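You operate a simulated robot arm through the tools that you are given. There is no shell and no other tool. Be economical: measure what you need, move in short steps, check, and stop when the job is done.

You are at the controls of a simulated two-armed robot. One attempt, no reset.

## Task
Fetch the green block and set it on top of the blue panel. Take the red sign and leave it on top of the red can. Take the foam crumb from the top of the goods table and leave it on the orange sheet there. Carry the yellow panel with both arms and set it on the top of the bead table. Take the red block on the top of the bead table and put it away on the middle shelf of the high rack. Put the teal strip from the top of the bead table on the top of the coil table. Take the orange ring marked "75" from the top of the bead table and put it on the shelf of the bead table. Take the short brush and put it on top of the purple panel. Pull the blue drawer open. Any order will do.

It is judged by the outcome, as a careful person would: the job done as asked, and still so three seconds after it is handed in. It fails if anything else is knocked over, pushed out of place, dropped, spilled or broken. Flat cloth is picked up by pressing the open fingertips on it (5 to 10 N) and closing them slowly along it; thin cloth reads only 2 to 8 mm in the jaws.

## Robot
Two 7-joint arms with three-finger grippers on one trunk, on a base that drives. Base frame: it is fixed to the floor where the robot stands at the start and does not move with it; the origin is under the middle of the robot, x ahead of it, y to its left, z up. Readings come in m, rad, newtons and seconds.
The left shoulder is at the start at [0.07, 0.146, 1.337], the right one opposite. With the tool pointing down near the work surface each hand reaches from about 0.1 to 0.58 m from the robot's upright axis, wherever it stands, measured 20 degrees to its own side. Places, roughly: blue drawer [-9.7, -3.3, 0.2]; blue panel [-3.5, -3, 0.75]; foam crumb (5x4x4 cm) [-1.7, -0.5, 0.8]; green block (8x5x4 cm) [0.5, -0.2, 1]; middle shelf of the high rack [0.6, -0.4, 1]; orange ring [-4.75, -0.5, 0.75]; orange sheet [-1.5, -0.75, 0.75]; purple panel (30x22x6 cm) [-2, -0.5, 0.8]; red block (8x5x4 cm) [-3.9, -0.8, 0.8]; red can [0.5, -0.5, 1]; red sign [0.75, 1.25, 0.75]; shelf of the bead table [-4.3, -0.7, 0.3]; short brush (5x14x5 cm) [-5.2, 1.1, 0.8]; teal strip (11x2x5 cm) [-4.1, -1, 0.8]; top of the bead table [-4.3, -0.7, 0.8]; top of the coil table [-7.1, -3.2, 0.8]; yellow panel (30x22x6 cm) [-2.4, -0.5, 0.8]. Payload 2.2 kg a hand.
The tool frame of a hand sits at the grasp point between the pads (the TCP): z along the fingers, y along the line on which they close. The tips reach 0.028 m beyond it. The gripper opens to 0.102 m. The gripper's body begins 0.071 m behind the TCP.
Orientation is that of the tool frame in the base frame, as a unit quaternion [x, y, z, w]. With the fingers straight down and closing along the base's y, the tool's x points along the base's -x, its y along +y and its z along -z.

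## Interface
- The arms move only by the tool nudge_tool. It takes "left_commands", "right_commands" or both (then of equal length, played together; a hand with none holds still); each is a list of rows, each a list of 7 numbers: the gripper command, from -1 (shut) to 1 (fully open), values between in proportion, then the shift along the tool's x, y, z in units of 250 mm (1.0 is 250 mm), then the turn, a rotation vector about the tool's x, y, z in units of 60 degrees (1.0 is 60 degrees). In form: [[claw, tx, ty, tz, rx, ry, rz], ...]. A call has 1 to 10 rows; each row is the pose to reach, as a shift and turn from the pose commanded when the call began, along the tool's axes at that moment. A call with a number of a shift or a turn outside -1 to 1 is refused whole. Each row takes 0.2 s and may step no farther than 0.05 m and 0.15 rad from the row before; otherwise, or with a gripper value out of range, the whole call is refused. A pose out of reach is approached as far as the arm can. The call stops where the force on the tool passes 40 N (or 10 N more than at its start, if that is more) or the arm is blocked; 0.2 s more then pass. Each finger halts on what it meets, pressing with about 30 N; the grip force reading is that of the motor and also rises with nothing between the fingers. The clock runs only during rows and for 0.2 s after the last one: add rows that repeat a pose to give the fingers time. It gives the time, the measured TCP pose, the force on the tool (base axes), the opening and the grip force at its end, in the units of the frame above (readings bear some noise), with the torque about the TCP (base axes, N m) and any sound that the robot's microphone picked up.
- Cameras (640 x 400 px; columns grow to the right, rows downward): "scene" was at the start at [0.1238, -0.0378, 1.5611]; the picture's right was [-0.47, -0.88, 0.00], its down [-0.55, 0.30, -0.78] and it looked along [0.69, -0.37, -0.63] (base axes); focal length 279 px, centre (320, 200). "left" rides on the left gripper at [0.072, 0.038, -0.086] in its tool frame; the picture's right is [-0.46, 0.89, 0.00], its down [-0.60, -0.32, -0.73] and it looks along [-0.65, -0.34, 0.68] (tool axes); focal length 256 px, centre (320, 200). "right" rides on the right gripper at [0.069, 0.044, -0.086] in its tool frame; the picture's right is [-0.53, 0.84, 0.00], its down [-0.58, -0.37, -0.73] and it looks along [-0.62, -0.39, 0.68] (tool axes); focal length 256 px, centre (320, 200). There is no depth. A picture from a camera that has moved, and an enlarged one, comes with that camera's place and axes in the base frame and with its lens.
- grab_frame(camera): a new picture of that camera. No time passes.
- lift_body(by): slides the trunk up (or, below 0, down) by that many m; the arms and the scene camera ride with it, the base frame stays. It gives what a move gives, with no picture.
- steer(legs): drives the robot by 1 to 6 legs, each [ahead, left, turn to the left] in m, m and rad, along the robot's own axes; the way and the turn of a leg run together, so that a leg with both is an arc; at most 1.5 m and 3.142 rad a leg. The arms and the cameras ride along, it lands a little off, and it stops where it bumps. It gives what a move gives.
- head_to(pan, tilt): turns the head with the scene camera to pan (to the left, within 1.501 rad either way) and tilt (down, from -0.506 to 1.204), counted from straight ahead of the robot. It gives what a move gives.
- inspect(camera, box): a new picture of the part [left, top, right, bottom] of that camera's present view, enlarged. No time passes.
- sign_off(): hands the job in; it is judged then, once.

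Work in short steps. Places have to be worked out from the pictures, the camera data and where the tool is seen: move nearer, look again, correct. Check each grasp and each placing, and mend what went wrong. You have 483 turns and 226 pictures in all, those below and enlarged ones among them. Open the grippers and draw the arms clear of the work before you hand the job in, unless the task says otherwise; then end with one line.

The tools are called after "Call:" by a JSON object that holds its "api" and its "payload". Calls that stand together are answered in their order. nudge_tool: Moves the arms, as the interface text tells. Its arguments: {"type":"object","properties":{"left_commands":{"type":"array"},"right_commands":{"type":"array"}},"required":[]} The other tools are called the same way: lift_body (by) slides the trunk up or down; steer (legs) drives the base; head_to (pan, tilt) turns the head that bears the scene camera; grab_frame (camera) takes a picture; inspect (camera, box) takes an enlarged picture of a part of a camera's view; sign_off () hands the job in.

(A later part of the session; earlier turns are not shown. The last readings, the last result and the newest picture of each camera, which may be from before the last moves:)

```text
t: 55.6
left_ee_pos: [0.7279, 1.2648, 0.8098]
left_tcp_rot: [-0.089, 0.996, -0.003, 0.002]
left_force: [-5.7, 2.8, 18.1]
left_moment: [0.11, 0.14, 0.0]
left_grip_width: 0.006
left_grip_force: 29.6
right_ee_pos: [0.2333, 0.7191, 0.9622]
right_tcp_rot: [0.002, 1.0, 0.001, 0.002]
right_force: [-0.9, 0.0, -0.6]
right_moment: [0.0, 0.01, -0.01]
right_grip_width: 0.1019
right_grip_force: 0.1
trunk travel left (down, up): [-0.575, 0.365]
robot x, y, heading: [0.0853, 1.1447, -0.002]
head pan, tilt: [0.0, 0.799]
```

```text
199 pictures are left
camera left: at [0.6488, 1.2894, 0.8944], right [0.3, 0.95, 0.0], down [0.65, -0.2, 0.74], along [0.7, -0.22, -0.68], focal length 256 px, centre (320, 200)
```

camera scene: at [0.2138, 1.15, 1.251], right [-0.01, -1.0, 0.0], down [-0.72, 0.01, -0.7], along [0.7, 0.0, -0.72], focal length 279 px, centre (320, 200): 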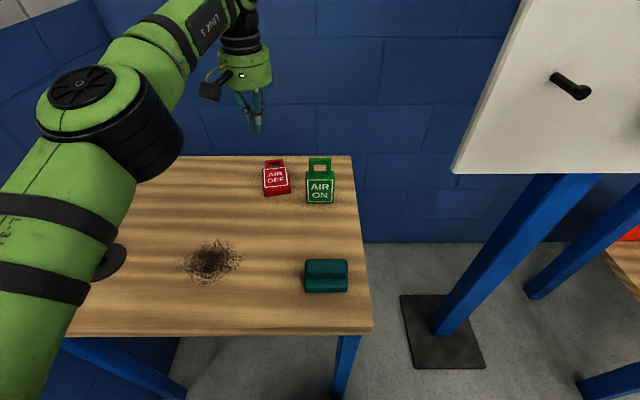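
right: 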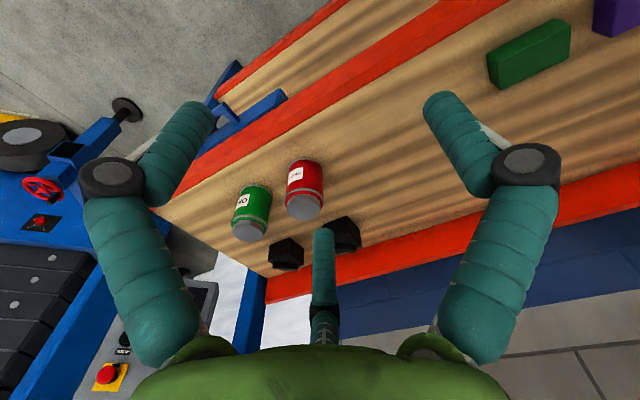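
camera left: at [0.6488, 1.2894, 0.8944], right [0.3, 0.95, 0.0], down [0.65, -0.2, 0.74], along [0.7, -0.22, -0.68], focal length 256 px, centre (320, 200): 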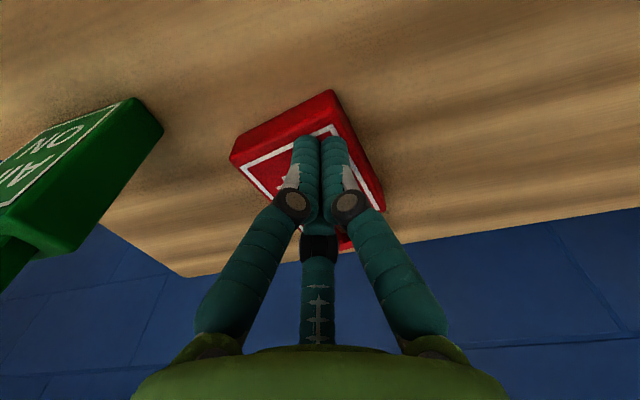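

The fingers closed on top of the sign, so the table is really at z≈0.75 and the sign's top at about 0.778. I lift, reopen, move the base 1.5 cm forward and re-check.

Call:
{"api": "nudge_tool", "payload": {"left_commands": [[-1, 0, 0, -0.1, 0, 0, 0], [0.0, 0, 0, -0.16, 0, 0, 0], [0.65, 0, 0, -0.16, 0, 0, 0], [0.65, 0, 0, -0.16, 0, 0, 0], [0.65, 0, 0, -0.16, 0, 0, 0]]}}

Call:
{"api": "steer", "payload": {"legs": [[0.015, 0, 0]]}}

Call:
{"api": "grab_frame", "payload": {"camera": "left"}}

```text
t: 56.9
left_ee_pos: [0.7291, 1.2634, 0.8456]
left_tcp_rot: [-0.089, 0.996, -0.003, 0.0]
left_force: [-0.4, 0.1, -0.4]
left_moment: [0.0, -0.01, -0.01]
left_grip_width: 0.084
left_grip_force: 0.1
right_ee_pos: [0.2372, 0.7193, 0.9621]
right_tcp_rot: [0.002, 1.0, -0.001, 0.0]
right_force: [0.0, -0.7, -0.3]
right_moment: [0.01, 0.03, -0.02]
right_grip_width: 0.1022
right_grip_force: 0.1
trunk travel left (down, up): [-0.575, 0.365]
robot x, y, heading: [0.0856, 1.1485, -0.008]
head pan, tilt: [0.0, 0.799]
```

```text
t: 57.6
left_ee_pos: [0.7445, 1.2647, 0.8489]
left_tcp_rot: [-0.088, 0.996, -0.004, 0.001]
left_force: [0.4, 0.1, 0.9]
left_moment: [-0.03, -0.03, 0.0]
left_grip_width: 0.0839
left_grip_force: 0.0
right_ee_pos: [0.2499, 0.7188, 0.9629]
right_tcp_rot: [0.003, 1.0, 0.0, 0.001]
right_force: [0.2, 0.6, 0.5]
right_moment: [-0.01, -0.06, -0.01]
right_grip_width: 0.1019
right_grip_force: 0.0
trunk travel left (down, up): [-0.575, 0.365]
robot x, y, heading: [0.1006, 1.1486, -0.002]
head pan, tilt: [0.0, 0.799]
```

```text
198 pictures are left
camera left: at [0.6651, 1.2881, 0.9334], right [0.3, 0.95, -0.01], down [0.65, -0.2, 0.73], along [0.7, -0.22, -0.68], focal length 256 px, centre (320, 200)
```

left: 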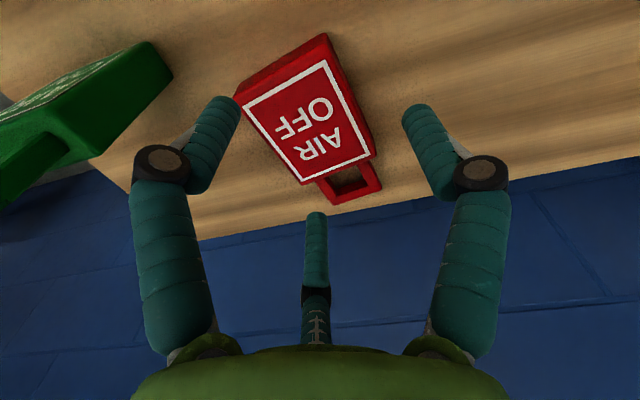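

The sign centre is now [0.754, 1.254] with yaw matched. I shift 12 mm right and 7 mm forward, then descend to z=0.785.

Call:
{"api": "nudge_tool", "payload": {"left_commands": [[0.7, -0.03, -0.05, 0.0, 0, 0, 0], [0.7, -0.03, -0.05, 0.08, 0, 0, 0], [0.7, -0.03, -0.05, 0.16, 0, 0, 0], [0.7, -0.03, -0.05, 0.22, 0, 0, 0], [0.7, -0.03, -0.05, 0.25, 0, 0, 0], [0.7, -0.03, -0.05, 0.25, 0, 0, 0]]}}

Call:
{"api": "grab_frame", "payload": {"camera": "left"}}

```text
t: 59.0
left_ee_pos: [0.7429, 1.2547, 0.7949]
left_tcp_rot: [-0.092, 0.996, -0.003, 0.007]
left_force: [8.0, 2.4, 25.3]
left_moment: [-0.44, -1.41, 0.34]
left_grip_width: 0.1025
left_grip_force: 10.3
left hand out of reach, approached as far as the arm can: row 1, 2, 3, 4, 5, 6
right_ee_pos: [0.25, 0.7193, 0.9638]
right_tcp_rot: [0.003, 1.0, 0.0, 0.002]
right_force: [-0.3, 0.0, 0.1]
right_moment: [0.02, 0.0, -0.01]
right_grip_width: 0.1023
right_grip_force: 0.0
trunk travel left (down, up): [-0.575, 0.365]
robot x, y, heading: [0.0963, 1.1478, -0.009]
head pan, tilt: [0.0, 0.799]
```

```text
197 pictures are left
camera left: at [0.6641, 1.2782, 0.8788], right [0.3, 0.95, 0.0], down [0.64, -0.2, 0.74], along [0.71, -0.22, -0.67], focal length 256 px, centre (320, 200)
```

left: 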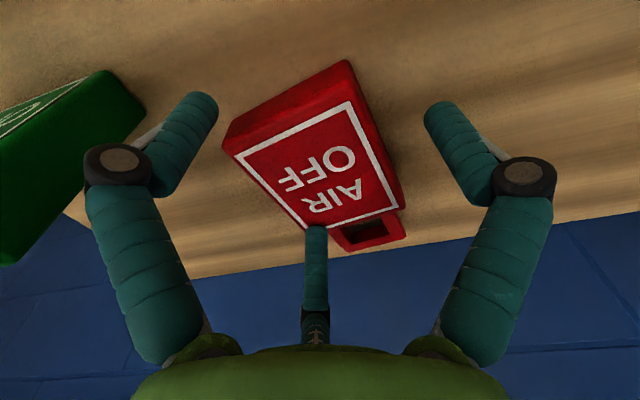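

The readings show 25 N upward and the fingers forced open, so something is touching. I look closely before going on.

Call:
{"api": "inspect", "payload": {"camera": "scene", "box": [160, 80, 360, 205]}}

Call:
{"api": "inspect", "payload": {"camera": "left", "box": [130, 40, 530, 290]}}

```text
3.20 times, centred on (260, 142) of scene
camera zoom: at [0.2246, 1.1505, 1.2518], right [-0.01, -1.0, 0.0], down [-0.71, 0.0, -0.7], along [0.7, 0.0, -0.71], focal length 894 px, centre (512, 384)
```

zoom: 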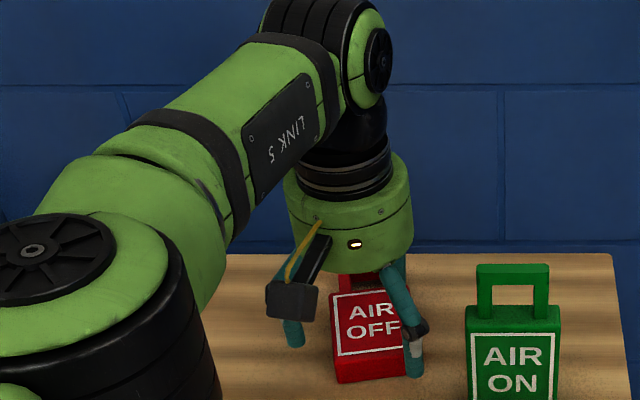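

```text
1.60 times, centred on (330, 165) of left
camera zoom: at [0.6641, 1.2782, 0.8788], right [0.3, 0.95, 0.0], down [0.64, -0.2, 0.74], along [0.71, -0.22, -0.67], focal length 410 px, centre (304, 256)
```

zoom: 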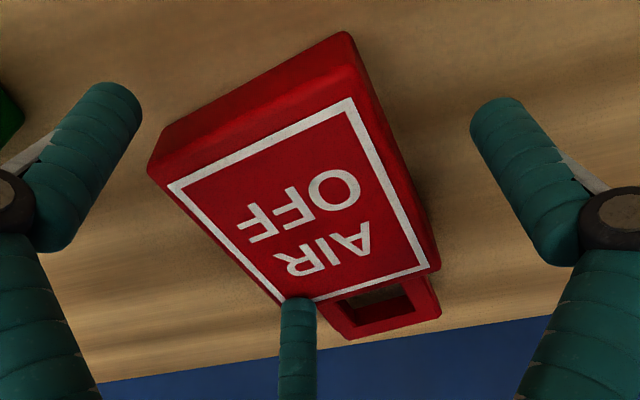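

The torque pinpoints the contact: the hand has a static third prong on the side away from its camera, at about tool (−0.056, −0.033), with its tip ~2 cm past the TCP. It is landing on the sign. I'll lift, close, press lightly on the sign and drag it nearer so I can grip with the prong past its body.

Call:
{"api": "nudge_tool", "payload": {"left_commands": [[0.7, 0, 0, -0.1, 0, 0, 0], [0, 0, 0, -0.2, 0, 0, 0], [-1, 0, 0, -0.2, 0, 0, 0], [-1, 0, 0, -0.2, 0, 0, 0], [-1, 0, 0, -0.2, 0, 0, 0]]}}

Call:
{"api": "nudge_tool", "payload": {"left_commands": [[-1, 0, 0, 0.05, 0, 0, 0], [-1, 0, 0, 0.1, 0, 0, 0], [-1, 0, 0, 0.12, 0, 0, 0], [-1, 0, 0, 0.14, 0, 0, 0]]}}

```text
t: 60.2
left_ee_pos: [0.7403, 1.2544, 0.8374]
left_tcp_rot: [-0.089, 0.996, -0.003, -0.001]
left_force: [0.2, -0.4, -1.0]
left_moment: [0.0, 0.01, -0.02]
left_grip_width: 0.0074
left_grip_force: 29.4
right_ee_pos: [0.251, 0.7194, 0.9632]
right_tcp_rot: [0.003, 1.0, 0.0, 0.0]
right_force: [0.0, -0.1, -0.4]
right_moment: [0.0, 0.01, -0.01]
right_grip_width: 0.1018
right_grip_force: 0.1
trunk travel left (down, up): [-0.575, 0.365]
robot x, y, heading: [0.1014, 1.1455, -0.006]
head pan, tilt: [0.0, 0.799]
```

```text
t: 61.2
left_ee_pos: [0.7414, 1.2546, 0.8092]
left_tcp_rot: [-0.09, 0.996, -0.004, 0.005]
left_force: [3.9, 2.2, 23.1]
left_moment: [0.17, 0.08, 0.0]
left_grip_width: 0.0064
left_grip_force: 30.3
right_ee_pos: [0.2494, 0.719, 0.9633]
right_tcp_rot: [0.002, 1.0, 0.002, 0.002]
right_force: [0.0, 0.3, -0.1]
right_moment: [0.02, 0.02, -0.01]
right_grip_width: 0.102
right_grip_force: 0.0
trunk travel left (down, up): [-0.575, 0.365]
robot x, y, heading: [0.0972, 1.1493, -0.003]
head pan, tilt: [0.0, 0.799]
```

The fingertips press the sign with 23 N. I drag it 8 cm towards me slowly.

Call:
{"api": "nudge_tool", "payload": {"left_commands": [[-1, 0.04, 0, 0, 0, 0, 0], [-1, 0.09, 0, 0, 0, 0, 0], [-1, 0.14, 0, 0, 0, 0, 0], [-1, 0.19, 0, 0, 0, 0, 0], [-1, 0.24, 0, 0, 0, 0, 0], [-1, 0.29, 0, 0, 0, 0, 0], [-1, 0.34, 0, 0, 0, 0, 0], [-1, 0.38, 0, 0, 0, 0, 0], [-1, 0.38, 0, 0, 0, 0, 0]]}}

Call:
{"api": "nudge_tool", "payload": {"left_commands": [[-1, 0, 0, -0.1, 0, 0, 0], [-0.2, 0, 0, -0.2, 0, 0, 0], [0.6, 0, 0, -0.3, 0, 0, 0], [0.7, 0, 0, -0.3, 0, 0, 0], [0.7, 0, 0, -0.3, 0, 0, 0]]}}

Call:
{"api": "grab_frame", "payload": {"camera": "left"}}

```text
t: 63.2
left_ee_pos: [0.6491, 1.2379, 0.8095]
left_tcp_rot: [-0.089, 0.996, -0.005, 0.005]
left_force: [9.8, 0.8, 33.6]
left_moment: [0.16, -0.14, -0.01]
left_grip_width: 0.0059
left_grip_force: 29.7
right_ee_pos: [0.25, 0.7192, 0.9628]
right_tcp_rot: [0.002, 1.0, 0.0, 0.002]
right_force: [0.5, -0.1, 0.3]
right_moment: [0.01, 0.01, 0.04]
right_grip_width: 0.102
right_grip_force: 0.1
trunk travel left (down, up): [-0.575, 0.365]
robot x, y, heading: [0.0962, 1.1486, -0.004]
head pan, tilt: [0.0, 0.799]
```

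```text
t: 64.4
left_ee_pos: [0.6474, 1.2402, 0.8781]
left_tcp_rot: [-0.089, 0.996, -0.004, 0.001]
left_force: [-0.2, 0.2, 0.2]
left_moment: [-0.01, -0.03, 0.05]
left_grip_width: 0.0869
left_grip_force: 0.1
right_ee_pos: [0.2512, 0.718, 0.9617]
right_tcp_rot: [0.003, 1.0, 0.0, 0.0]
right_force: [-0.7, 0.0, 0.6]
right_moment: [0.0, 0.01, 0.0]
right_grip_width: 0.1018
right_grip_force: 0.1
trunk travel left (down, up): [-0.575, 0.365]
robot x, y, heading: [0.1015, 1.1507, -0.003]
head pan, tilt: [0.0, 0.799]
```

```text
194 pictures are left
camera left: at [0.5693, 1.2633, 0.9638], right [0.3, 0.95, -0.01], down [0.65, -0.2, 0.73], along [0.7, -0.22, -0.68], focal length 256 px, centre (320, 200)
```

left: 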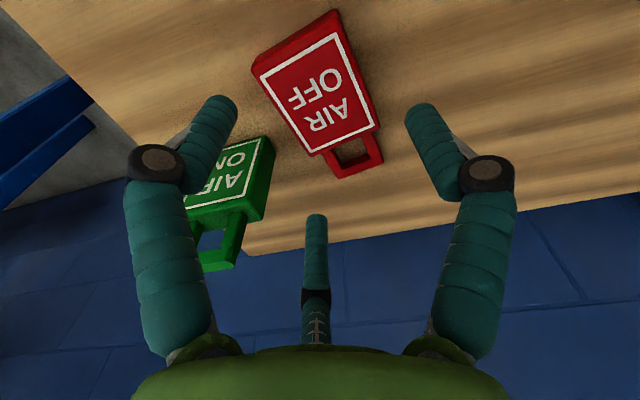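

The drag worked; the sign centre is now [0.654, 1.237]. I position 1.2 cm beyond its centre so that the prong drops past the body, beside the handle, and descend part way to check.

Call:
{"api": "nudge_tool", "payload": {"left_commands": [[0.9, -0.069, -0.035, 0.0, 0, 0, 0], [0.9, -0.069, -0.035, 0.1, 0, 0, 0], [0.9, -0.069, -0.035, 0.18, 0, 0, 0], [0.9, -0.069, -0.035, 0.22, 0, 0, 0], [0.9, -0.069, -0.035, 0.22, 0, 0, 0]]}}

Call:
{"api": "grab_frame", "payload": {"camera": "left"}}

Call:
{"api": "inspect", "payload": {"camera": "scene", "box": [200, 120, 360, 220]}}

```text
t: 65.6
left_ee_pos: [0.6657, 1.2322, 0.8233]
left_tcp_rot: [-0.089, 0.996, -0.003, 0.0]
left_force: [-0.4, -0.1, -0.3]
left_moment: [0.01, -0.01, 0.0]
left_grip_width: 0.0968
left_grip_force: 0.2
right_ee_pos: [0.2506, 0.7204, 0.9616]
right_tcp_rot: [0.003, 1.0, -0.001, 0.0]
right_force: [0.6, -0.2, -0.5]
right_moment: [-0.01, -0.03, -0.03]
right_grip_width: 0.102
right_grip_force: 0.1
trunk travel left (down, up): [-0.575, 0.365]
robot x, y, heading: [0.0992, 1.1496, -0.01]
head pan, tilt: [0.0, 0.799]
```

```text
193 pictures are left
camera left: at [0.5872, 1.2564, 0.9083], right [0.3, 0.95, -0.01], down [0.65, -0.2, 0.73], along [0.7, -0.23, -0.68], focal length 256 px, centre (320, 200)
```

left: 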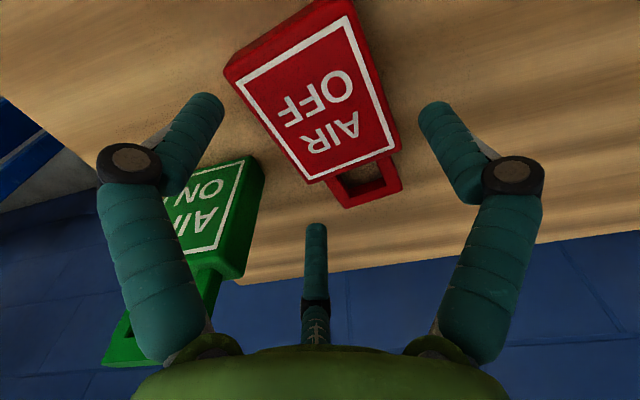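

```text
4.00 times, centred on (280, 170) of scene
camera zoom: at [0.2279, 1.1503, 1.2511], right [-0.01, -1.0, 0.0], down [-0.72, 0.0, -0.7], along [0.7, 0.0, -0.72], focal length 1117 px, centre (480, 320)
```

zoom: 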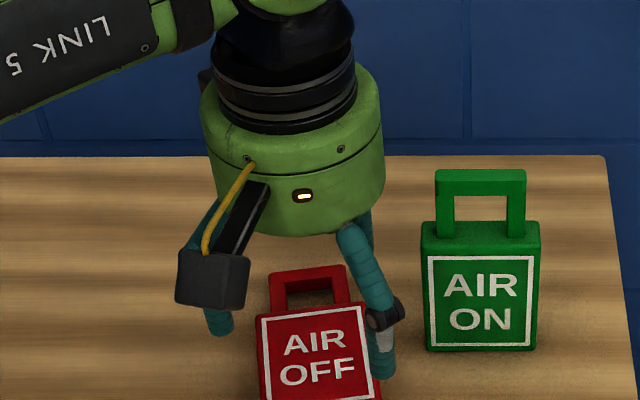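

Clearance to the green sign is fine. I descend the last 3.6 cm while narrowing slightly, watching the force.

Call:
{"api": "nudge_tool", "payload": {"left_commands": [[0.85, 0, 0, 0.05, 0, 0, 0], [0.85, 0, 0, 0.1, 0, 0, 0], [0.8, 0, 0, 0.145, 0, 0, 0], [0.8, 0, 0, 0.145, 0, 0, 0]]}}

Call:
{"api": "grab_frame", "payload": {"camera": "left"}}

```text
t: 66.6
left_ee_pos: [0.6665, 1.2324, 0.7854]
left_tcp_rot: [-0.089, 0.996, -0.003, 0.001]
left_force: [-0.2, -0.1, 0.0]
left_moment: [0.01, 0.03, 0.02]
left_grip_width: 0.092
left_grip_force: 0.0
right_ee_pos: [0.2515, 0.7195, 0.9624]
right_tcp_rot: [0.002, 1.0, 0.001, 0.0]
right_force: [-1.3, -0.5, -0.2]
right_moment: [0.04, 0.03, -0.02]
right_grip_width: 0.102
right_grip_force: 0.0
trunk travel left (down, up): [-0.575, 0.365]
robot x, y, heading: [0.1018, 1.1473, -0.009]
head pan, tilt: [0.0, 0.799]
```

```text
191 pictures are left
camera left: at [0.5884, 1.2566, 0.8706], right [0.3, 0.95, -0.01], down [0.65, -0.2, 0.73], along [0.7, -0.22, -0.68], focal length 256 px, centre (320, 200)
```

left: 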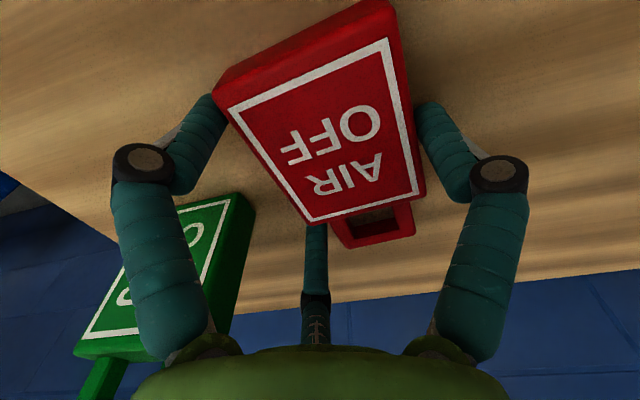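

No contact, and the fingers are now below the sign's top on both sides. I close.

Call:
{"api": "nudge_tool", "payload": {"left_commands": [[0.5, 0, 0, 0, 0, 0, 0], [0.3, 0, 0, 0, 0, 0, 0], [0.0, 0, 0, 0, 0, 0, 0], [-1, 0, 0, 0, 0, 0, 0], [-1, 0, 0, 0, 0, 0, 0], [-1, 0, 0, 0, 0, 0, 0]]}}

Call:
{"api": "grab_frame", "payload": {"camera": "left"}}

```text
t: 68.0
left_ee_pos: [0.6665, 1.232, 0.7873]
left_tcp_rot: [-0.089, 0.996, -0.004, 0.001]
left_force: [-0.8, 0.4, 3.0]
left_moment: [0.2, 0.05, 0.03]
left_grip_width: 0.0853
left_grip_force: 30.4
right_ee_pos: [0.251, 0.7199, 0.9635]
right_tcp_rot: [0.003, 1.0, 0.0, 0.0]
right_force: [-0.4, 0.0, -0.1]
right_moment: [0.02, 0.0, 0.0]
right_grip_width: 0.1019
right_grip_force: 0.0
trunk travel left (down, up): [-0.575, 0.365]
robot x, y, heading: [0.0974, 1.1502, -0.007]
head pan, tilt: [0.0, 0.799]
```

```text
190 pictures are left
camera left: at [0.588, 1.2562, 0.872], right [0.3, 0.95, -0.01], down [0.65, -0.2, 0.73], along [0.7, -0.22, -0.68], focal length 256 px, centre (320, 200)
```

left: 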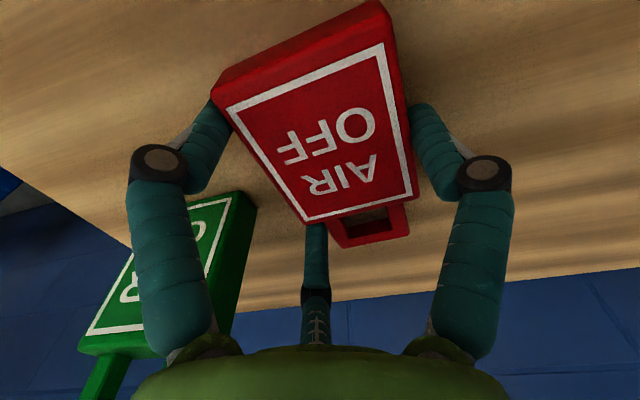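

Firm grip at 8.5 cm, 30 N. I lift it.

Call:
{"api": "nudge_tool", "payload": {"left_commands": [[-1, 0, 0, -0.06, 0, 0, 0], [-1, 0, 0, -0.16, 0, 0, 0], [-1, 0, 0, -0.3, 0, 0, 0], [-1, 0, 0, -0.45, 0, 0, 0], [-1, 0, 0, -0.6, 0, 0, 0], [-1, 0, 0, -0.6, 0, 0, 0]]}}

Call:
{"api": "grab_frame", "payload": {"camera": "left"}}

```text
t: 69.4
left_ee_pos: [0.6643, 1.2343, 0.937]
left_tcp_rot: [-0.089, 0.996, -0.004, 0.0]
left_force: [-0.2, 0.3, -1.3]
left_moment: [0.0, 0.0, -0.01]
left_grip_width: 0.0855
left_grip_force: 29.9
right_ee_pos: [0.2519, 0.719, 0.9614]
right_tcp_rot: [0.003, 1.0, 0.0, 0.0]
right_force: [-0.9, 0.0, -0.3]
right_moment: [0.03, -0.02, -0.01]
right_grip_width: 0.1019
right_grip_force: 0.1
trunk travel left (down, up): [-0.575, 0.365]
robot x, y, heading: [0.0991, 1.1455, -0.009]
head pan, tilt: [0.0, 0.799]
```

```text
189 pictures are left
camera left: at [0.5878, 1.2582, 1.0228], right [0.3, 0.95, -0.01], down [0.65, -0.2, 0.73], along [0.7, -0.22, -0.68], focal length 256 px, centre (320, 200)
```

left: 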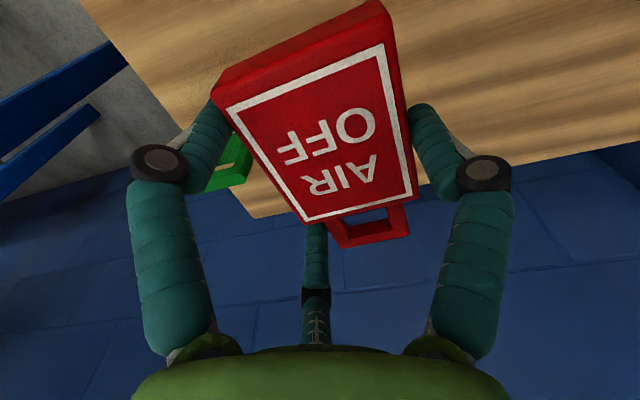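

The sign is held. I back away from the table, strafe along to the rack in front of the can, raise the trunk to working height and look.

Call:
{"api": "steer", "payload": {"legs": [[-0.5, 0, 0], [0, -1.0, 0.008], [0, -0.7, 0]]}}

Call:
{"api": "head_to", "payload": {"pan": 0, "tilt": 0.3}}

Call:
{"api": "grab_frame", "payload": {"camera": "scene"}}

```text
t: 80.7
left_ee_pos: [0.1714, -0.4752, 0.9369]
left_tcp_rot: [-0.099, 0.995, -0.003, 0.0]
left_force: [-0.4, -0.2, -0.2]
left_moment: [0.0, -0.01, 0.03]
left_grip_width: 0.0856
left_grip_force: 30.2
right_ee_pos: [-0.2332, -0.9981, 0.9617]
right_tcp_rot: [-0.007, 1.0, 0.0, 0.0]
right_force: [0.6, 0.0, 0.7]
right_moment: [0.01, 0.0, -0.04]
right_grip_width: 0.1022
right_grip_force: 0.1
trunk travel left (down, up): [-0.575, 0.365]
robot x, y, heading: [-0.3952, -0.5764, 0.014]
head pan, tilt: [0.0, 0.799]
```

```text
t: 81.7
left_ee_pos: [0.1727, -0.4759, 0.9381]
left_tcp_rot: [-0.098, 0.995, -0.004, 0.0]
left_force: [-0.4, 0.7, -0.5]
left_moment: [0.01, 0.01, 0.03]
left_grip_width: 0.0856
left_grip_force: 30.1
right_ee_pos: [-0.2323, -0.997, 0.9625]
right_tcp_rot: [-0.006, 1.0, 0.0, 0.0]
right_force: [0.1, 0.9, 0.1]
right_moment: [-0.02, -0.01, -0.01]
right_grip_width: 0.1017
right_grip_force: 0.1
trunk travel left (down, up): [-0.575, 0.365]
robot x, y, heading: [-0.3932, -0.5718, 0.012]
head pan, tilt: [0.0, 0.3]
```

```text
188 pictures are left
camera scene: at [-0.2519, -0.5666, 1.2954], right [0.01, -1.0, 0.0], down [-0.3, 0.0, -0.95], along [0.95, 0.01, -0.3], focal length 279 px, centre (320, 200)
```

scene: 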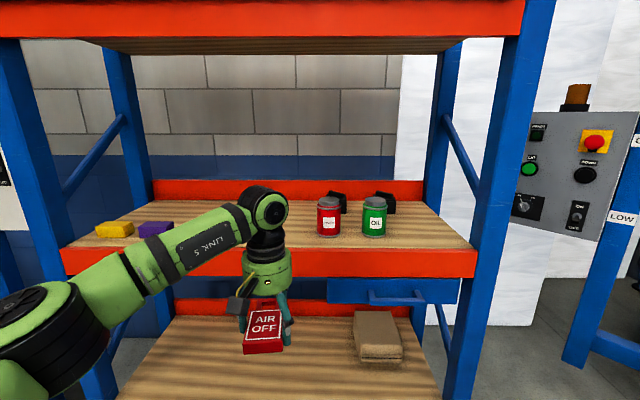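

Good view of the cans. I pull the hand back a little, undo the yaw and begin pitching the tool up so the sign stands upright.

Call:
{"api": "nudge_tool", "payload": {"left_commands": [[-1, 0.14, 0, 0, 0, 0, 0.1], [-1, 0.28, 0, 0, 0, 0, 0.19], [-1, 0.42, 0, 0, 0, 0, 0.19], [-1, 0.42, 0, 0, 0, 0, 0.19]]}}

Call:
{"api": "nudge_tool", "payload": {"left_commands": [[-1, 0, 0, 0, 0, -0.13, 0], [-1, 0, 0, 0, 0, -0.26, 0], [-1, 0, 0, 0, 0, -0.39, 0], [-1, 0, 0, 0, 0, -0.52, 0], [-1, 0, 0, 0, 0, -0.65, 0], [-1, 0, 0, 0, 0, -0.75, 0], [-1, 0, 0, 0, 0, -0.75, 0]]}}

Call:
{"api": "nudge_tool", "payload": {"left_commands": [[-1, 0, 0, 0, 0, -0.13, 0], [-1, 0, 0, 0, 0, -0.26, 0], [-1, 0, 0, 0, 0, -0.39, 0], [-1, 0, 0, 0, 0, -0.52, 0], [-1, 0, 0, 0, 0, -0.65, 0], [-1, 0, 0, 0, 0, -0.75, 0], [-1, 0, 0, 0, 0, -0.75, 0]]}}

Call:
{"api": "lift_body", "payload": {"by": 0.25}}

Call:
{"api": "grab_frame", "payload": {"camera": "scene"}}

```text
t: 82.7
left_ee_pos: [0.0682, -0.4965, 0.9357]
left_tcp_rot: [0.001, 1.0, -0.004, 0.0]
left_force: [0.0, -0.8, -0.2]
left_moment: [0.0, -0.01, 0.0]
left_grip_width: 0.0855
left_grip_force: 29.9
right_ee_pos: [-0.2322, -0.9966, 0.9624]
right_tcp_rot: [-0.007, 1.0, 0.0, 0.0]
right_force: [0.3, 0.2, -0.8]
right_moment: [0.02, -0.04, -0.01]
right_grip_width: 0.1017
right_grip_force: 0.1
trunk travel left (down, up): [-0.575, 0.365]
robot x, y, heading: [-0.3908, -0.5706, 0.012]
head pan, tilt: [0.0, 0.3]
```

```text
t: 84.3
left_ee_pos: [0.0693, -0.4962, 0.9363]
left_tcp_rot: [-0.001, 0.923, -0.004, 0.384]
left_force: [0.6, 0.6, -0.6]
left_moment: [-0.07, -0.01, -0.03]
left_grip_width: 0.0854
left_grip_force: 29.9
right_ee_pos: [-0.2326, -0.9966, 0.9617]
right_tcp_rot: [-0.007, 1.0, 0.001, 0.0]
right_force: [-0.2, -0.8, 0.7]
right_moment: [0.02, 0.0, 0.02]
right_grip_width: 0.102
right_grip_force: 0.2
trunk travel left (down, up): [-0.575, 0.365]
robot x, y, heading: [-0.3939, -0.571, 0.014]
head pan, tilt: [0.0, 0.3]
```

```text
t: 85.9
left_ee_pos: [0.0689, -0.4922, 0.9367]
left_tcp_rot: [-0.002, 0.705, -0.004, 0.709]
left_force: [0.0, 0.1, -1.3]
left_moment: [0.02, 0.02, 0.01]
left_grip_width: 0.0855
left_grip_force: 30.3
right_ee_pos: [-0.2344, -0.9964, 0.9627]
right_tcp_rot: [-0.007, 1.0, 0.0, 0.0]
right_force: [-0.3, -0.4, -0.1]
right_moment: [-0.02, 0.0, 0.01]
right_grip_width: 0.1019
right_grip_force: 0.0
trunk travel left (down, up): [-0.575, 0.365]
robot x, y, heading: [-0.3909, -0.5714, 0.012]
head pan, tilt: [0.0, 0.3]
```

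```text
t: 88.5
left_ee_pos: [0.0676, -0.4938, 1.1865]
left_tcp_rot: [-0.001, 0.706, -0.002, 0.708]
left_force: [0.2, -0.5, -1.1]
left_moment: [-0.02, 0.01, 0.03]
left_grip_width: 0.0856
left_grip_force: 30.0
right_ee_pos: [-0.2317, -0.9972, 1.2117]
right_tcp_rot: [-0.007, 1.0, 0.0, 0.0]
right_force: [-0.6, -0.6, -0.2]
right_moment: [0.04, 0.01, -0.03]
right_grip_width: 0.102
right_grip_force: 0.1
trunk travel left (down, up): [-0.825, 0.115]
robot x, y, heading: [-0.3948, -0.5707, 0.015]
head pan, tilt: [0.0, 0.3]
```

```text
187 pictures are left
camera scene: at [-0.2519, -0.5668, 1.5454], right [0.01, -1.0, 0.0], down [-0.3, 0.0, -0.96], along [0.96, 0.01, -0.3], focal length 279 px, centre (320, 200)
```

scene: 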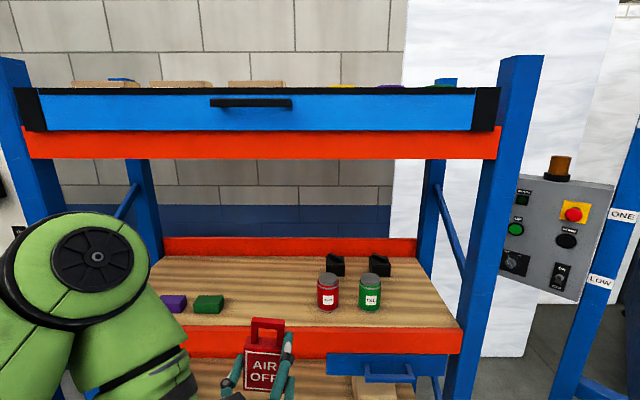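

The sign stands upright in the hand. Triangulating both views puts the shelf at z≈0.956 and the can at about [0.518, −0.58] with its top at z≈1.048. I drive in front of it with the sign held above that height.

Call:
{"api": "steer", "payload": {"legs": [[0, -0.095, -0.013], [0.33, 0, 0]]}}

Call:
{"api": "head_to", "payload": {"pan": 0, "tilt": 0.6}}

Call:
{"api": "grab_frame", "payload": {"camera": "scene"}}

Call:
{"api": "grab_frame", "payload": {"camera": "left"}}

```text
t: 91.4
left_ee_pos: [0.4106, -0.5983, 1.1882]
left_tcp_rot: [0.004, 0.706, -0.008, 0.709]
left_force: [0.0, -0.2, -0.1]
left_moment: [0.01, 0.0, 0.04]
left_grip_width: 0.0857
left_grip_force: 30.2
right_ee_pos: [0.1016, -1.0972, 1.2128]
right_tcp_rot: [0.001, 1.0, 0.0, 0.001]
right_force: [0.1, 0.6, 0.6]
right_moment: [-0.02, 0.01, -0.02]
right_grip_width: 0.1019
right_grip_force: 0.0
trunk travel left (down, up): [-0.825, 0.115]
robot x, y, heading: [-0.0491, -0.6674, -0.002]
head pan, tilt: [0.0, 0.3]
```

```text
t: 92.2
left_ee_pos: [0.4115, -0.5973, 1.1862]
left_tcp_rot: [0.005, 0.707, -0.008, 0.707]
left_force: [0.6, -0.1, -1.5]
left_moment: [-0.03, 0.01, -0.02]
left_grip_width: 0.0854
left_grip_force: 30.1
right_ee_pos: [0.1046, -1.0964, 1.2119]
right_tcp_rot: [0.001, 1.0, 0.0, 0.0]
right_force: [-0.1, -0.1, -0.1]
right_moment: [0.03, 0.0, 0.0]
right_grip_width: 0.1018
right_grip_force: 0.0
trunk travel left (down, up): [-0.825, 0.115]
robot x, y, heading: [-0.0481, -0.6692, 0.003]
head pan, tilt: [0.0, 0.6]
```

```text
186 pictures are left
camera scene: at [0.0865, -0.6664, 1.5179], right [0.0, -1.0, 0.0], down [-0.56, 0.0, -0.83], along [0.83, 0.0, -0.56], focal length 279 px, centre (320, 200)
```

scene: 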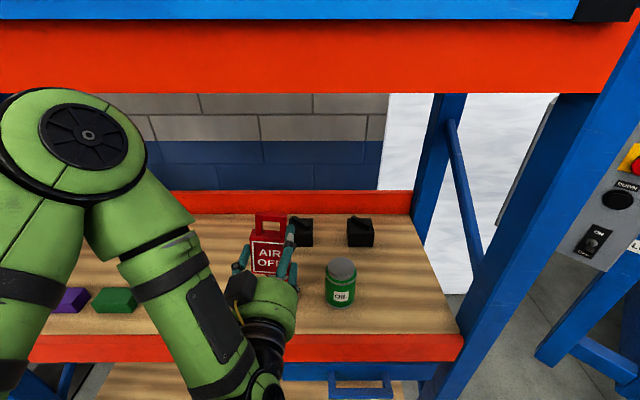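

```text
185 pictures are left
camera left: at [0.3267, -0.5607, 1.1138], right [0.01, 0.89, 0.46], down [-0.74, -0.3, 0.6], along [0.68, -0.35, 0.65], focal length 256 px, centre (320, 200)
```

left: 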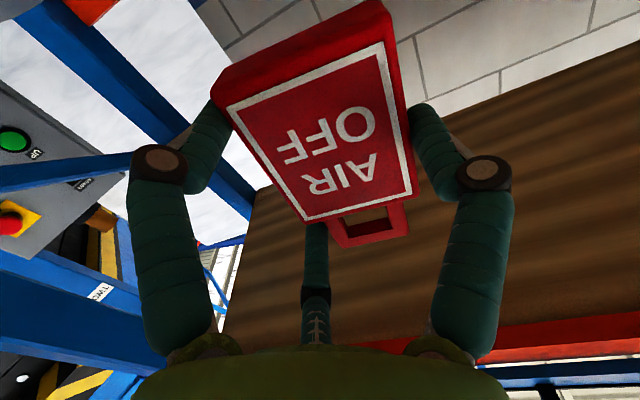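

The can is directly behind the sign. I move forward over it and lower to just above the expected contact height.

Call:
{"api": "nudge_tool", "payload": {"left_commands": [[-1, 0, 0.012, 0.12, 0, 0, 0], [-1, 0, 0.024, 0.24, 0, 0, 0], [-1, 0, 0.024, 0.34, 0, 0, 0], [-1, 0.1, 0.024, 0.34, 0, 0, 0], [-1, 0.2, 0.024, 0.34, 0, 0, 0], [-1, 0.2, 0.024, 0.34, 0, 0, 0]]}}

Call:
{"api": "inspect", "payload": {"camera": "scene", "box": [200, 180, 400, 320]}}

Call:
{"api": "grab_frame", "payload": {"camera": "right"}}

```text
t: 93.6
left_ee_pos: [0.49, -0.6203, 1.1552]
left_tcp_rot: [0.002, 0.707, -0.008, 0.707]
left_force: [-0.6, 0.0, -1.8]
left_moment: [0.01, 0.02, 0.0]
left_grip_width: 0.0854
left_grip_force: 29.7
left hand out of reach, approached as far as the arm can: row 3, 4, 5, 6
right_ee_pos: [0.1035, -1.0974, 1.2125]
right_tcp_rot: [0.0, 1.0, 0.0, 0.0]
right_force: [0.0, 0.1, -0.3]
right_moment: [-0.02, 0.01, 0.01]
right_grip_width: 0.1021
right_grip_force: 0.1
trunk travel left (down, up): [-0.825, 0.115]
robot x, y, heading: [-0.0534, -0.6689, 0.001]
head pan, tilt: [0.0, 0.6]
```

```text
2.86 times, centred on (300, 250) of scene
camera zoom: at [0.0851, -0.6659, 1.518], right [0.0, -1.0, 0.0], down [-0.56, 0.0, -0.83], along [0.83, 0.0, -0.56], focal length 798 px, centre (377, 57)
```

zoom: 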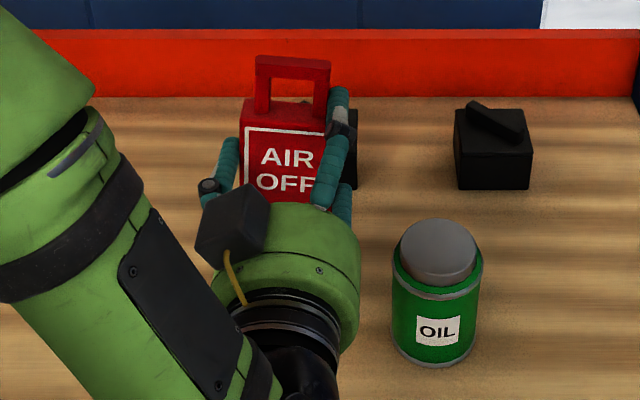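

```text
183 pictures are left
camera right: at [0.0329, -1.0544, 1.2975], right [0.54, 0.84, 0.0], down [0.58, -0.37, 0.73], along [0.62, -0.39, -0.68], focal length 256 px, centre (320, 200)
```

right: 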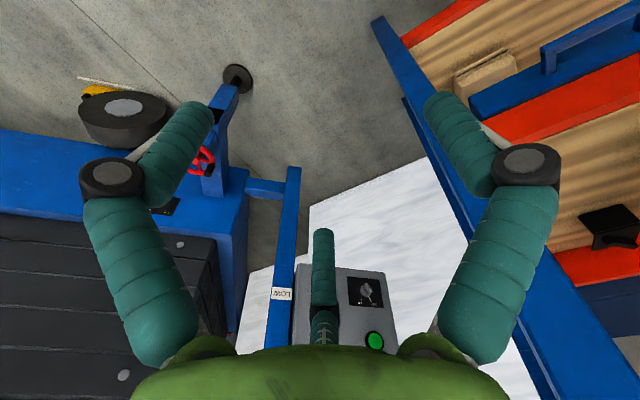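

That is at the reach limit (it drifted sideways). I retract a bit, drive the base 5 cm closer, and retry.

Call:
{"api": "nudge_tool", "payload": {"left_commands": [[-1, -0.1, 0, -0.12, 0, 0, 0], [-1, -0.2, 0, -0.24, 0, 0, 0], [-1, -0.2, 0, -0.34, 0, 0, 0], [-1, -0.2, 0, -0.34, 0, 0, 0]]}}

Call:
{"api": "steer", "payload": {"legs": [[0.05, 0, 0]]}}

```text
t: 94.6
left_ee_pos: [0.4032, -0.6179, 1.2067]
left_tcp_rot: [0.004, 0.706, -0.009, 0.708]
left_force: [-0.2, 0.3, -1.1]
left_moment: [0.0, 0.02, 0.02]
left_grip_width: 0.0854
left_grip_force: 30.2
right_ee_pos: [0.1044, -1.0976, 1.2127]
right_tcp_rot: [0.001, 1.0, 0.0, 0.001]
right_force: [-0.4, 0.3, 0.6]
right_moment: [-0.03, 0.0, 0.01]
right_grip_width: 0.1021
right_grip_force: 0.0
trunk travel left (down, up): [-0.825, 0.115]
robot x, y, heading: [-0.0517, -0.6681, -0.001]
head pan, tilt: [0.0, 0.6]
```

```text
t: 95.5
left_ee_pos: [0.4428, -0.619, 1.2104]
left_tcp_rot: [0.004, 0.704, -0.008, 0.71]
left_force: [-0.6, -1.4, -0.3]
left_moment: [-0.01, 0.04, 0.02]
left_grip_width: 0.0853
left_grip_force: 30.2
right_ee_pos: [0.1429, -1.0976, 1.2136]
right_tcp_rot: [0.002, 1.0, 0.0, 0.002]
right_force: [-1.5, 0.3, 0.6]
right_moment: [0.0, -0.13, -0.02]
right_grip_width: 0.1018
right_grip_force: 0.0
trunk travel left (down, up): [-0.825, 0.115]
robot x, y, heading: [-0.0014, -0.6678, -0.002]
head pan, tilt: [0.0, 0.6]
```

Now at [0.45, −0.619, 1.21]. I move forward 5 cm and left 2.7 cm, then lower to z=1.13.

Call:
{"api": "nudge_tool", "payload": {"left_commands": [[-1, 0, 0.05, 0.1, 0, 0, 0], [-1, 0, 0.108, 0.18, 0, 0, 0], [-1, 0.1, 0.108, 0.18, 0, 0, 0], [-1, 0.2, 0.108, 0.18, 0, 0, 0], [-1, 0.32, 0.108, 0.18, 0, 0, 0], [-1, 0.32, 0.108, 0.18, 0, 0, 0]]}}

Call:
{"api": "head_to", "payload": {"pan": 0.5, "tilt": 0.7}}

Call:
{"api": "grab_frame", "payload": {"camera": "scene"}}

```text
t: 96.9
left_ee_pos: [0.4888, -0.6102, 1.1414]
left_tcp_rot: [0.003, 0.707, -0.008, 0.707]
left_force: [0.4, 0.6, -0.3]
left_moment: [-0.03, 0.01, -0.03]
left_grip_width: 0.0856
left_grip_force: 30.1
left hand out of reach, approached as far as the arm can: row 4, 5, 6
right_ee_pos: [0.1522, -1.097, 1.2116]
right_tcp_rot: [0.002, 1.0, 0.0, -0.001]
right_force: [0.4, -0.3, 0.6]
right_moment: [-0.01, 0.0, 0.01]
right_grip_width: 0.102
right_grip_force: 0.1
trunk travel left (down, up): [-0.825, 0.115]
robot x, y, heading: [0.001, -0.6662, -0.005]
head pan, tilt: [0.0, 0.6]
```

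```text
t: 97.9
left_ee_pos: [0.4894, -0.6104, 1.1416]
left_tcp_rot: [0.002, 0.707, -0.007, 0.707]
left_force: [-0.1, -0.6, -0.4]
left_moment: [-0.02, 0.02, 0.03]
left_grip_width: 0.0853
left_grip_force: 29.6
right_ee_pos: [0.1515, -1.0977, 1.2113]
right_tcp_rot: [0.002, 1.0, -0.001, -0.001]
right_force: [0.2, -0.4, 0.4]
right_moment: [0.0, -0.01, -0.01]
right_grip_width: 0.1023
right_grip_force: 0.0
trunk travel left (down, up): [-0.825, 0.115]
robot x, y, heading: [-0.0009, -0.6688, -0.003]
head pan, tilt: [0.499, 0.7]
```

```text
182 pictures are left
camera scene: at [0.121, -0.6262, 1.5094], right [0.47, -0.88, 0.0], down [-0.57, -0.31, -0.77], along [0.67, 0.36, -0.64], focal length 279 px, centre (320, 200)
```

scene: 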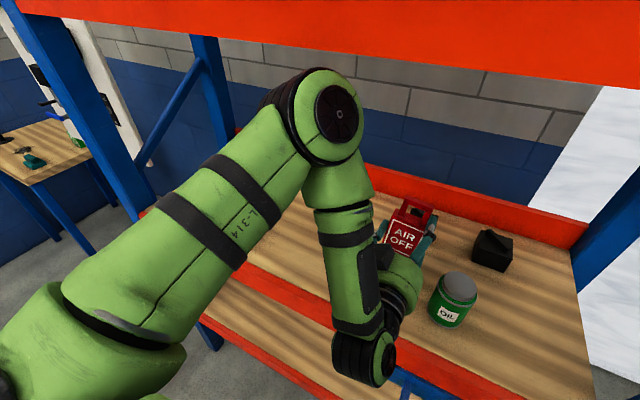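

Lowering with a level tool hits the arm's limit, so I raise the hand relative to the shoulder, fix x/y, and then lower the trunk instead.

Call:
{"api": "nudge_tool", "payload": {"left_commands": [[-1, -0.1, 0.02, 0.0, 0, 0, 0], [-1, -0.2, 0.05, 0.02, 0, 0, 0], [-1, -0.2, 0.074, 0.027, 0, 0, 0], [-1, -0.2, 0.074, 0.027, 0, 0, 0]]}}

Call:
{"api": "lift_body", "payload": {"by": -0.05}}

Call:
{"api": "inspect", "payload": {"camera": "scene", "box": [340, 150, 520, 340]}}

```text
t: 98.9
left_ee_pos: [0.4957, -0.5933, 1.1889]
left_tcp_rot: [0.005, 0.706, -0.01, 0.708]
left_force: [-0.2, -0.4, -0.6]
left_moment: [-0.02, 0.02, -0.03]
left_grip_width: 0.0856
left_grip_force: 29.5
right_ee_pos: [0.1527, -1.0971, 1.2117]
right_tcp_rot: [0.002, 1.0, -0.001, -0.001]
right_force: [0.5, 0.4, -0.6]
right_moment: [0.03, -0.02, -0.01]
right_grip_width: 0.1022
right_grip_force: 0.0
trunk travel left (down, up): [-0.825, 0.115]
robot x, y, heading: [-0.0021, -0.6688, -0.008]
head pan, tilt: [0.499, 0.7]
```

```text
t: 99.8
left_ee_pos: [0.4971, -0.5928, 1.1413]
left_tcp_rot: [0.005, 0.706, -0.009, 0.708]
left_force: [-0.1, 0.4, -1.3]
left_moment: [-0.01, -0.01, 0.04]
left_grip_width: 0.0856
left_grip_force: 30.0
right_ee_pos: [0.1515, -1.0967, 1.1636]
right_tcp_rot: [0.002, 1.0, -0.001, 0.0]
right_force: [-0.1, 0.5, -0.4]
right_moment: [-0.02, -0.01, 0.05]
right_grip_width: 0.1022
right_grip_force: 0.0
trunk travel left (down, up): [-0.775, 0.165]
robot x, y, heading: [-0.007, -0.6681, -0.008]
head pan, tilt: [0.499, 0.7]
```

```text
2.11 times, centred on (430, 245) of scene
camera zoom: at [0.1209, -0.6258, 1.4593], right [0.47, -0.88, 0.0], down [-0.57, -0.31, -0.76], along [0.67, 0.36, -0.64], focal length 588 px, centre (88, 105)
```

zoom: 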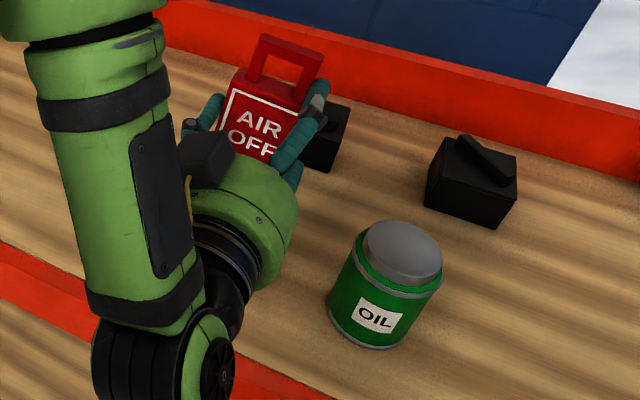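

I want a side view of the can under the sign, so I turn the right wrist so that its camera looks over there.

Call:
{"api": "nudge_tool", "payload": {"right_commands": [[1, 0, 0, 0, 0, 0, -0.14], [1, 0, 0, 0, 0, 0, -0.28], [1, 0, 0, 0, 0, 0, -0.42], [1, 0, 0, 0, 0, 0, -0.56], [1, 0, 0, 0, 0, 0, -0.7], [1, 0, 0, 0, 0, 0, -0.84], [1, 0, 0, 0, 0, 0, -0.98], [1, 0, 0, 0, 0, 0, -0.98]]}}

Call:
{"api": "grab_frame", "payload": {"camera": "right"}}

```text
t: 101.6
left_ee_pos: [0.4965, -0.5929, 1.1397]
left_tcp_rot: [0.005, 0.706, -0.009, 0.708]
left_force: [-0.4, 0.9, -1.7]
left_moment: [0.0, -0.01, -0.01]
left_grip_width: 0.0858
left_grip_force: 30.1
right_ee_pos: [0.1531, -1.0977, 1.1629]
right_tcp_rot: [-0.49, 0.871, 0.0, -0.001]
right_force: [0.7, 0.6, -0.3]
right_moment: [-0.01, -0.01, -0.03]
right_grip_width: 0.1022
right_grip_force: 0.0
trunk travel left (down, up): [-0.775, 0.165]
robot x, y, heading: [-0.0013, -0.6709, -0.004]
head pan, tilt: [0.499, 0.7]
```

```text
180 pictures are left
camera right: at [0.078, -1.1357, 1.2472], right [-0.44, 0.9, 0.0], down [0.61, 0.3, 0.73], along [0.65, 0.33, -0.68], focal length 256 px, centre (320, 200)
```

right: 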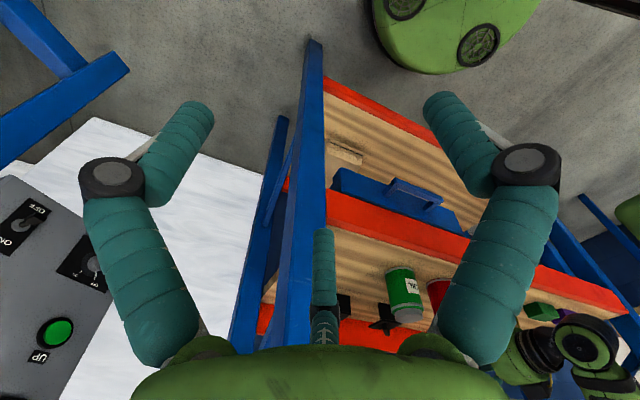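

The red can is just behind the right finger in this view. I rotate a bit more.

Call:
{"api": "nudge_tool", "payload": {"right_commands": [[1, 0, 0, 0, 0, 0, -0.14], [1, 0, 0, 0, 0, 0, -0.28], [1, 0, 0, 0, 0, 0, -0.42], [1, 0, 0, 0, 0, 0, -0.42]]}}

Call:
{"api": "inspect", "payload": {"camera": "right", "box": [180, 160, 500, 360]}}

```text
t: 102.6
left_ee_pos: [0.4964, -0.592, 1.1395]
left_tcp_rot: [0.004, 0.706, -0.01, 0.708]
left_force: [0.3, 0.3, -0.9]
left_moment: [0.01, 0.03, -0.02]
left_grip_width: 0.0856
left_grip_force: 30.4
right_ee_pos: [0.152, -1.098, 1.1612]
right_tcp_rot: [-0.669, 0.743, 0.0, -0.001]
right_force: [0.5, -0.5, 0.3]
right_moment: [0.03, -0.02, 0.01]
right_grip_width: 0.1018
right_grip_force: 0.2
trunk travel left (down, up): [-0.775, 0.165]
robot x, y, heading: [-0.001, -0.6657, -0.005]
head pan, tilt: [0.499, 0.7]
```

```text
2.00 times, centred on (340, 260) of right
camera zoom: at [0.0998, -1.1631, 1.2467], right [-0.78, 0.62, 0.0], down [0.42, 0.53, 0.73], along [0.45, 0.57, -0.68], focal length 512 px, centre (280, 80)
```

zoom: 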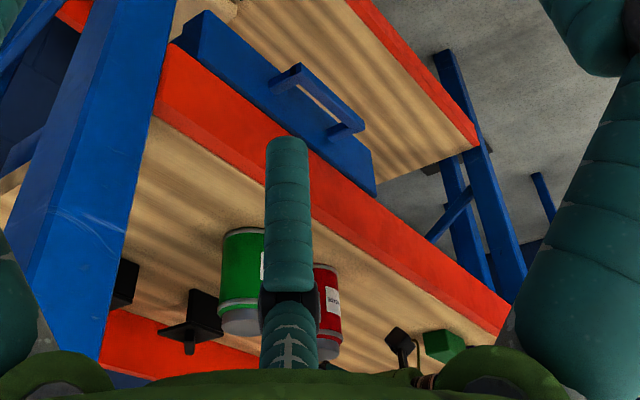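

The prong and view angle block it. I turn back slightly and pitch the right hand up to see the can's top and the sign.

Call:
{"api": "nudge_tool", "payload": {"right_commands": [[1, 0, 0, 0, 0, 0, 0.1], [1, 0, 0, 0, 0, 0, 0.2], [1, 0, 0, 0, 0, 0, 0.2]]}}

Call:
{"api": "nudge_tool", "payload": {"right_commands": [[1, 0, 0, 0, 0, -0.13, 0], [1, 0, 0, 0, 0, -0.26, 0], [1, 0, 0, 0, 0, -0.39, 0], [1, 0, 0, 0, 0, -0.52, 0], [1, 0, 0, 0, 0, -0.52, 0]]}}

Call:
{"api": "grab_frame", "payload": {"camera": "right"}}

```text
t: 103.4
left_ee_pos: [0.497, -0.5923, 1.1407]
left_tcp_rot: [0.003, 0.706, -0.009, 0.708]
left_force: [-0.7, 0.2, -1.0]
left_moment: [-0.05, 0.06, 0.04]
left_grip_width: 0.0858
left_grip_force: 30.0
right_ee_pos: [0.1517, -1.0968, 1.1617]
right_tcp_rot: [-0.585, 0.811, 0.0, 0.0]
right_force: [0.1, 0.3, -0.2]
right_moment: [0.02, -0.01, 0.0]
right_grip_width: 0.1022
right_grip_force: 0.1
trunk travel left (down, up): [-0.775, 0.165]
robot x, y, heading: [-0.0018, -0.6668, -0.004]
head pan, tilt: [0.499, 0.7]
```

```text
t: 104.6
left_ee_pos: [0.496, -0.5922, 1.1391]
left_tcp_rot: [0.003, 0.706, -0.009, 0.708]
left_force: [0.1, -0.3, -1.4]
left_moment: [0.02, 0.04, -0.01]
left_grip_width: 0.0856
left_grip_force: 29.7
right_ee_pos: [0.1524, -1.0966, 1.1619]
right_tcp_rot: [-0.565, 0.78, 0.158, 0.218]
right_force: [0.5, -0.1, -0.4]
right_moment: [0.01, 0.01, -0.03]
right_grip_width: 0.1021
right_grip_force: 0.0
trunk travel left (down, up): [-0.775, 0.165]
robot x, y, heading: [-0.0009, -0.669, 0.002]
head pan, tilt: [0.499, 0.7]
```

```text
178 pictures are left
camera right: at [0.0776, -1.1831, 1.1987], right [-0.66, 0.7, 0.28], down [0.38, -0.01, 0.92], along [0.65, 0.72, -0.26], focal length 256 px, centre (320, 200)
```

right: 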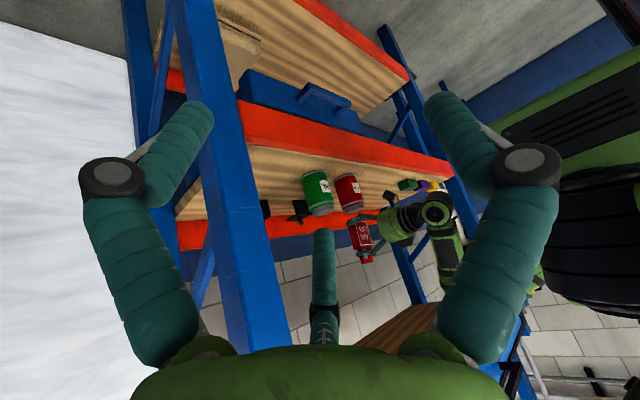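

Now both the can and the sign are visible (upside down). I zoom in.

Call:
{"api": "inspect", "payload": {"camera": "right", "box": [280, 150, 440, 280]}}

```text
3.08 times, centred on (360, 215) of right
camera zoom: at [0.0776, -1.1831, 1.1987], right [-0.66, 0.7, 0.28], down [0.38, -0.01, 0.92], along [0.65, 0.72, -0.26], focal length 788 px, centre (197, 154)
```

zoom: 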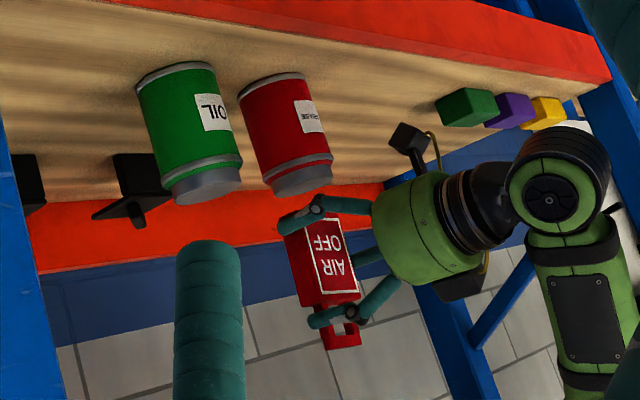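

The sign's bottom (z≈1.09) is right above the can top (z≈1.058), about 5 mm off in y. I correct that and lower by the trunk.

Call:
{"api": "nudge_tool", "payload": {"left_commands": [[-1, 0, 0.02, 0, 0, 0, 0], [-1, 0, 0.02, 0, 0, 0, 0]]}}

Call:
{"api": "lift_body", "payload": {"by": -0.022}}

Call:
{"api": "inspect", "payload": {"camera": "right", "box": [280, 150, 440, 280]}}

```text
t: 105.2
left_ee_pos: [0.4967, -0.5883, 1.1403]
left_tcp_rot: [0.004, 0.707, -0.009, 0.707]
left_force: [0.8, -0.2, -0.3]
left_moment: [-0.04, 0.03, -0.01]
left_grip_width: 0.0856
left_grip_force: 30.0
right_ee_pos: [0.1524, -1.0966, 1.1624]
right_tcp_rot: [-0.564, 0.78, 0.158, 0.218]
right_force: [0.2, 0.0, -0.6]
right_moment: [0.0, 0.02, 0.01]
right_grip_width: 0.102
right_grip_force: 0.0
trunk travel left (down, up): [-0.775, 0.165]
robot x, y, heading: [-0.0022, -0.6678, -0.008]
head pan, tilt: [0.499, 0.7]
```

```text
t: 105.9
left_ee_pos: [0.4959, -0.5882, 1.119]
left_tcp_rot: [0.002, 0.705, -0.009, 0.709]
left_force: [-2.3, 0.7, 7.6]
left_moment: [-0.11, 0.06, -0.02]
left_grip_width: 0.0854
left_grip_force: 30.4
right_ee_pos: [0.1522, -1.0981, 1.1388]
right_tcp_rot: [-0.564, 0.78, 0.157, 0.218]
right_force: [-0.2, -0.4, -0.2]
right_moment: [0.0, 0.03, -0.02]
right_grip_width: 0.1021
right_grip_force: 0.1
trunk travel left (down, up): [-0.753, 0.187]
robot x, y, heading: [0.0008, -0.6644, -0.003]
head pan, tilt: [0.499, 0.7]
```

```text
3.08 times, centred on (360, 215) of right
camera zoom: at [0.0763, -1.1834, 1.1769], right [-0.66, 0.7, 0.28], down [0.38, -0.01, 0.92], along [0.65, 0.72, -0.26], focal length 788 px, centre (197, 154)
```

zoom: 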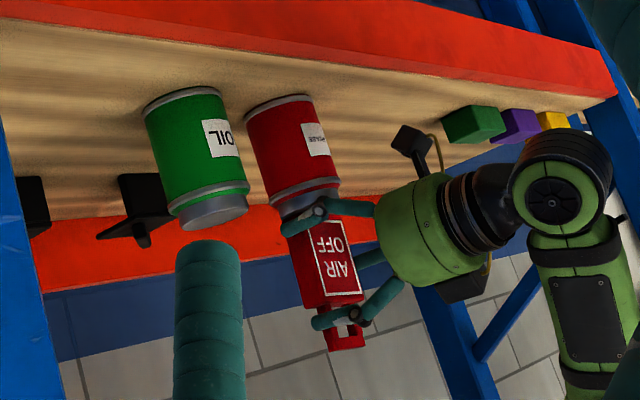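

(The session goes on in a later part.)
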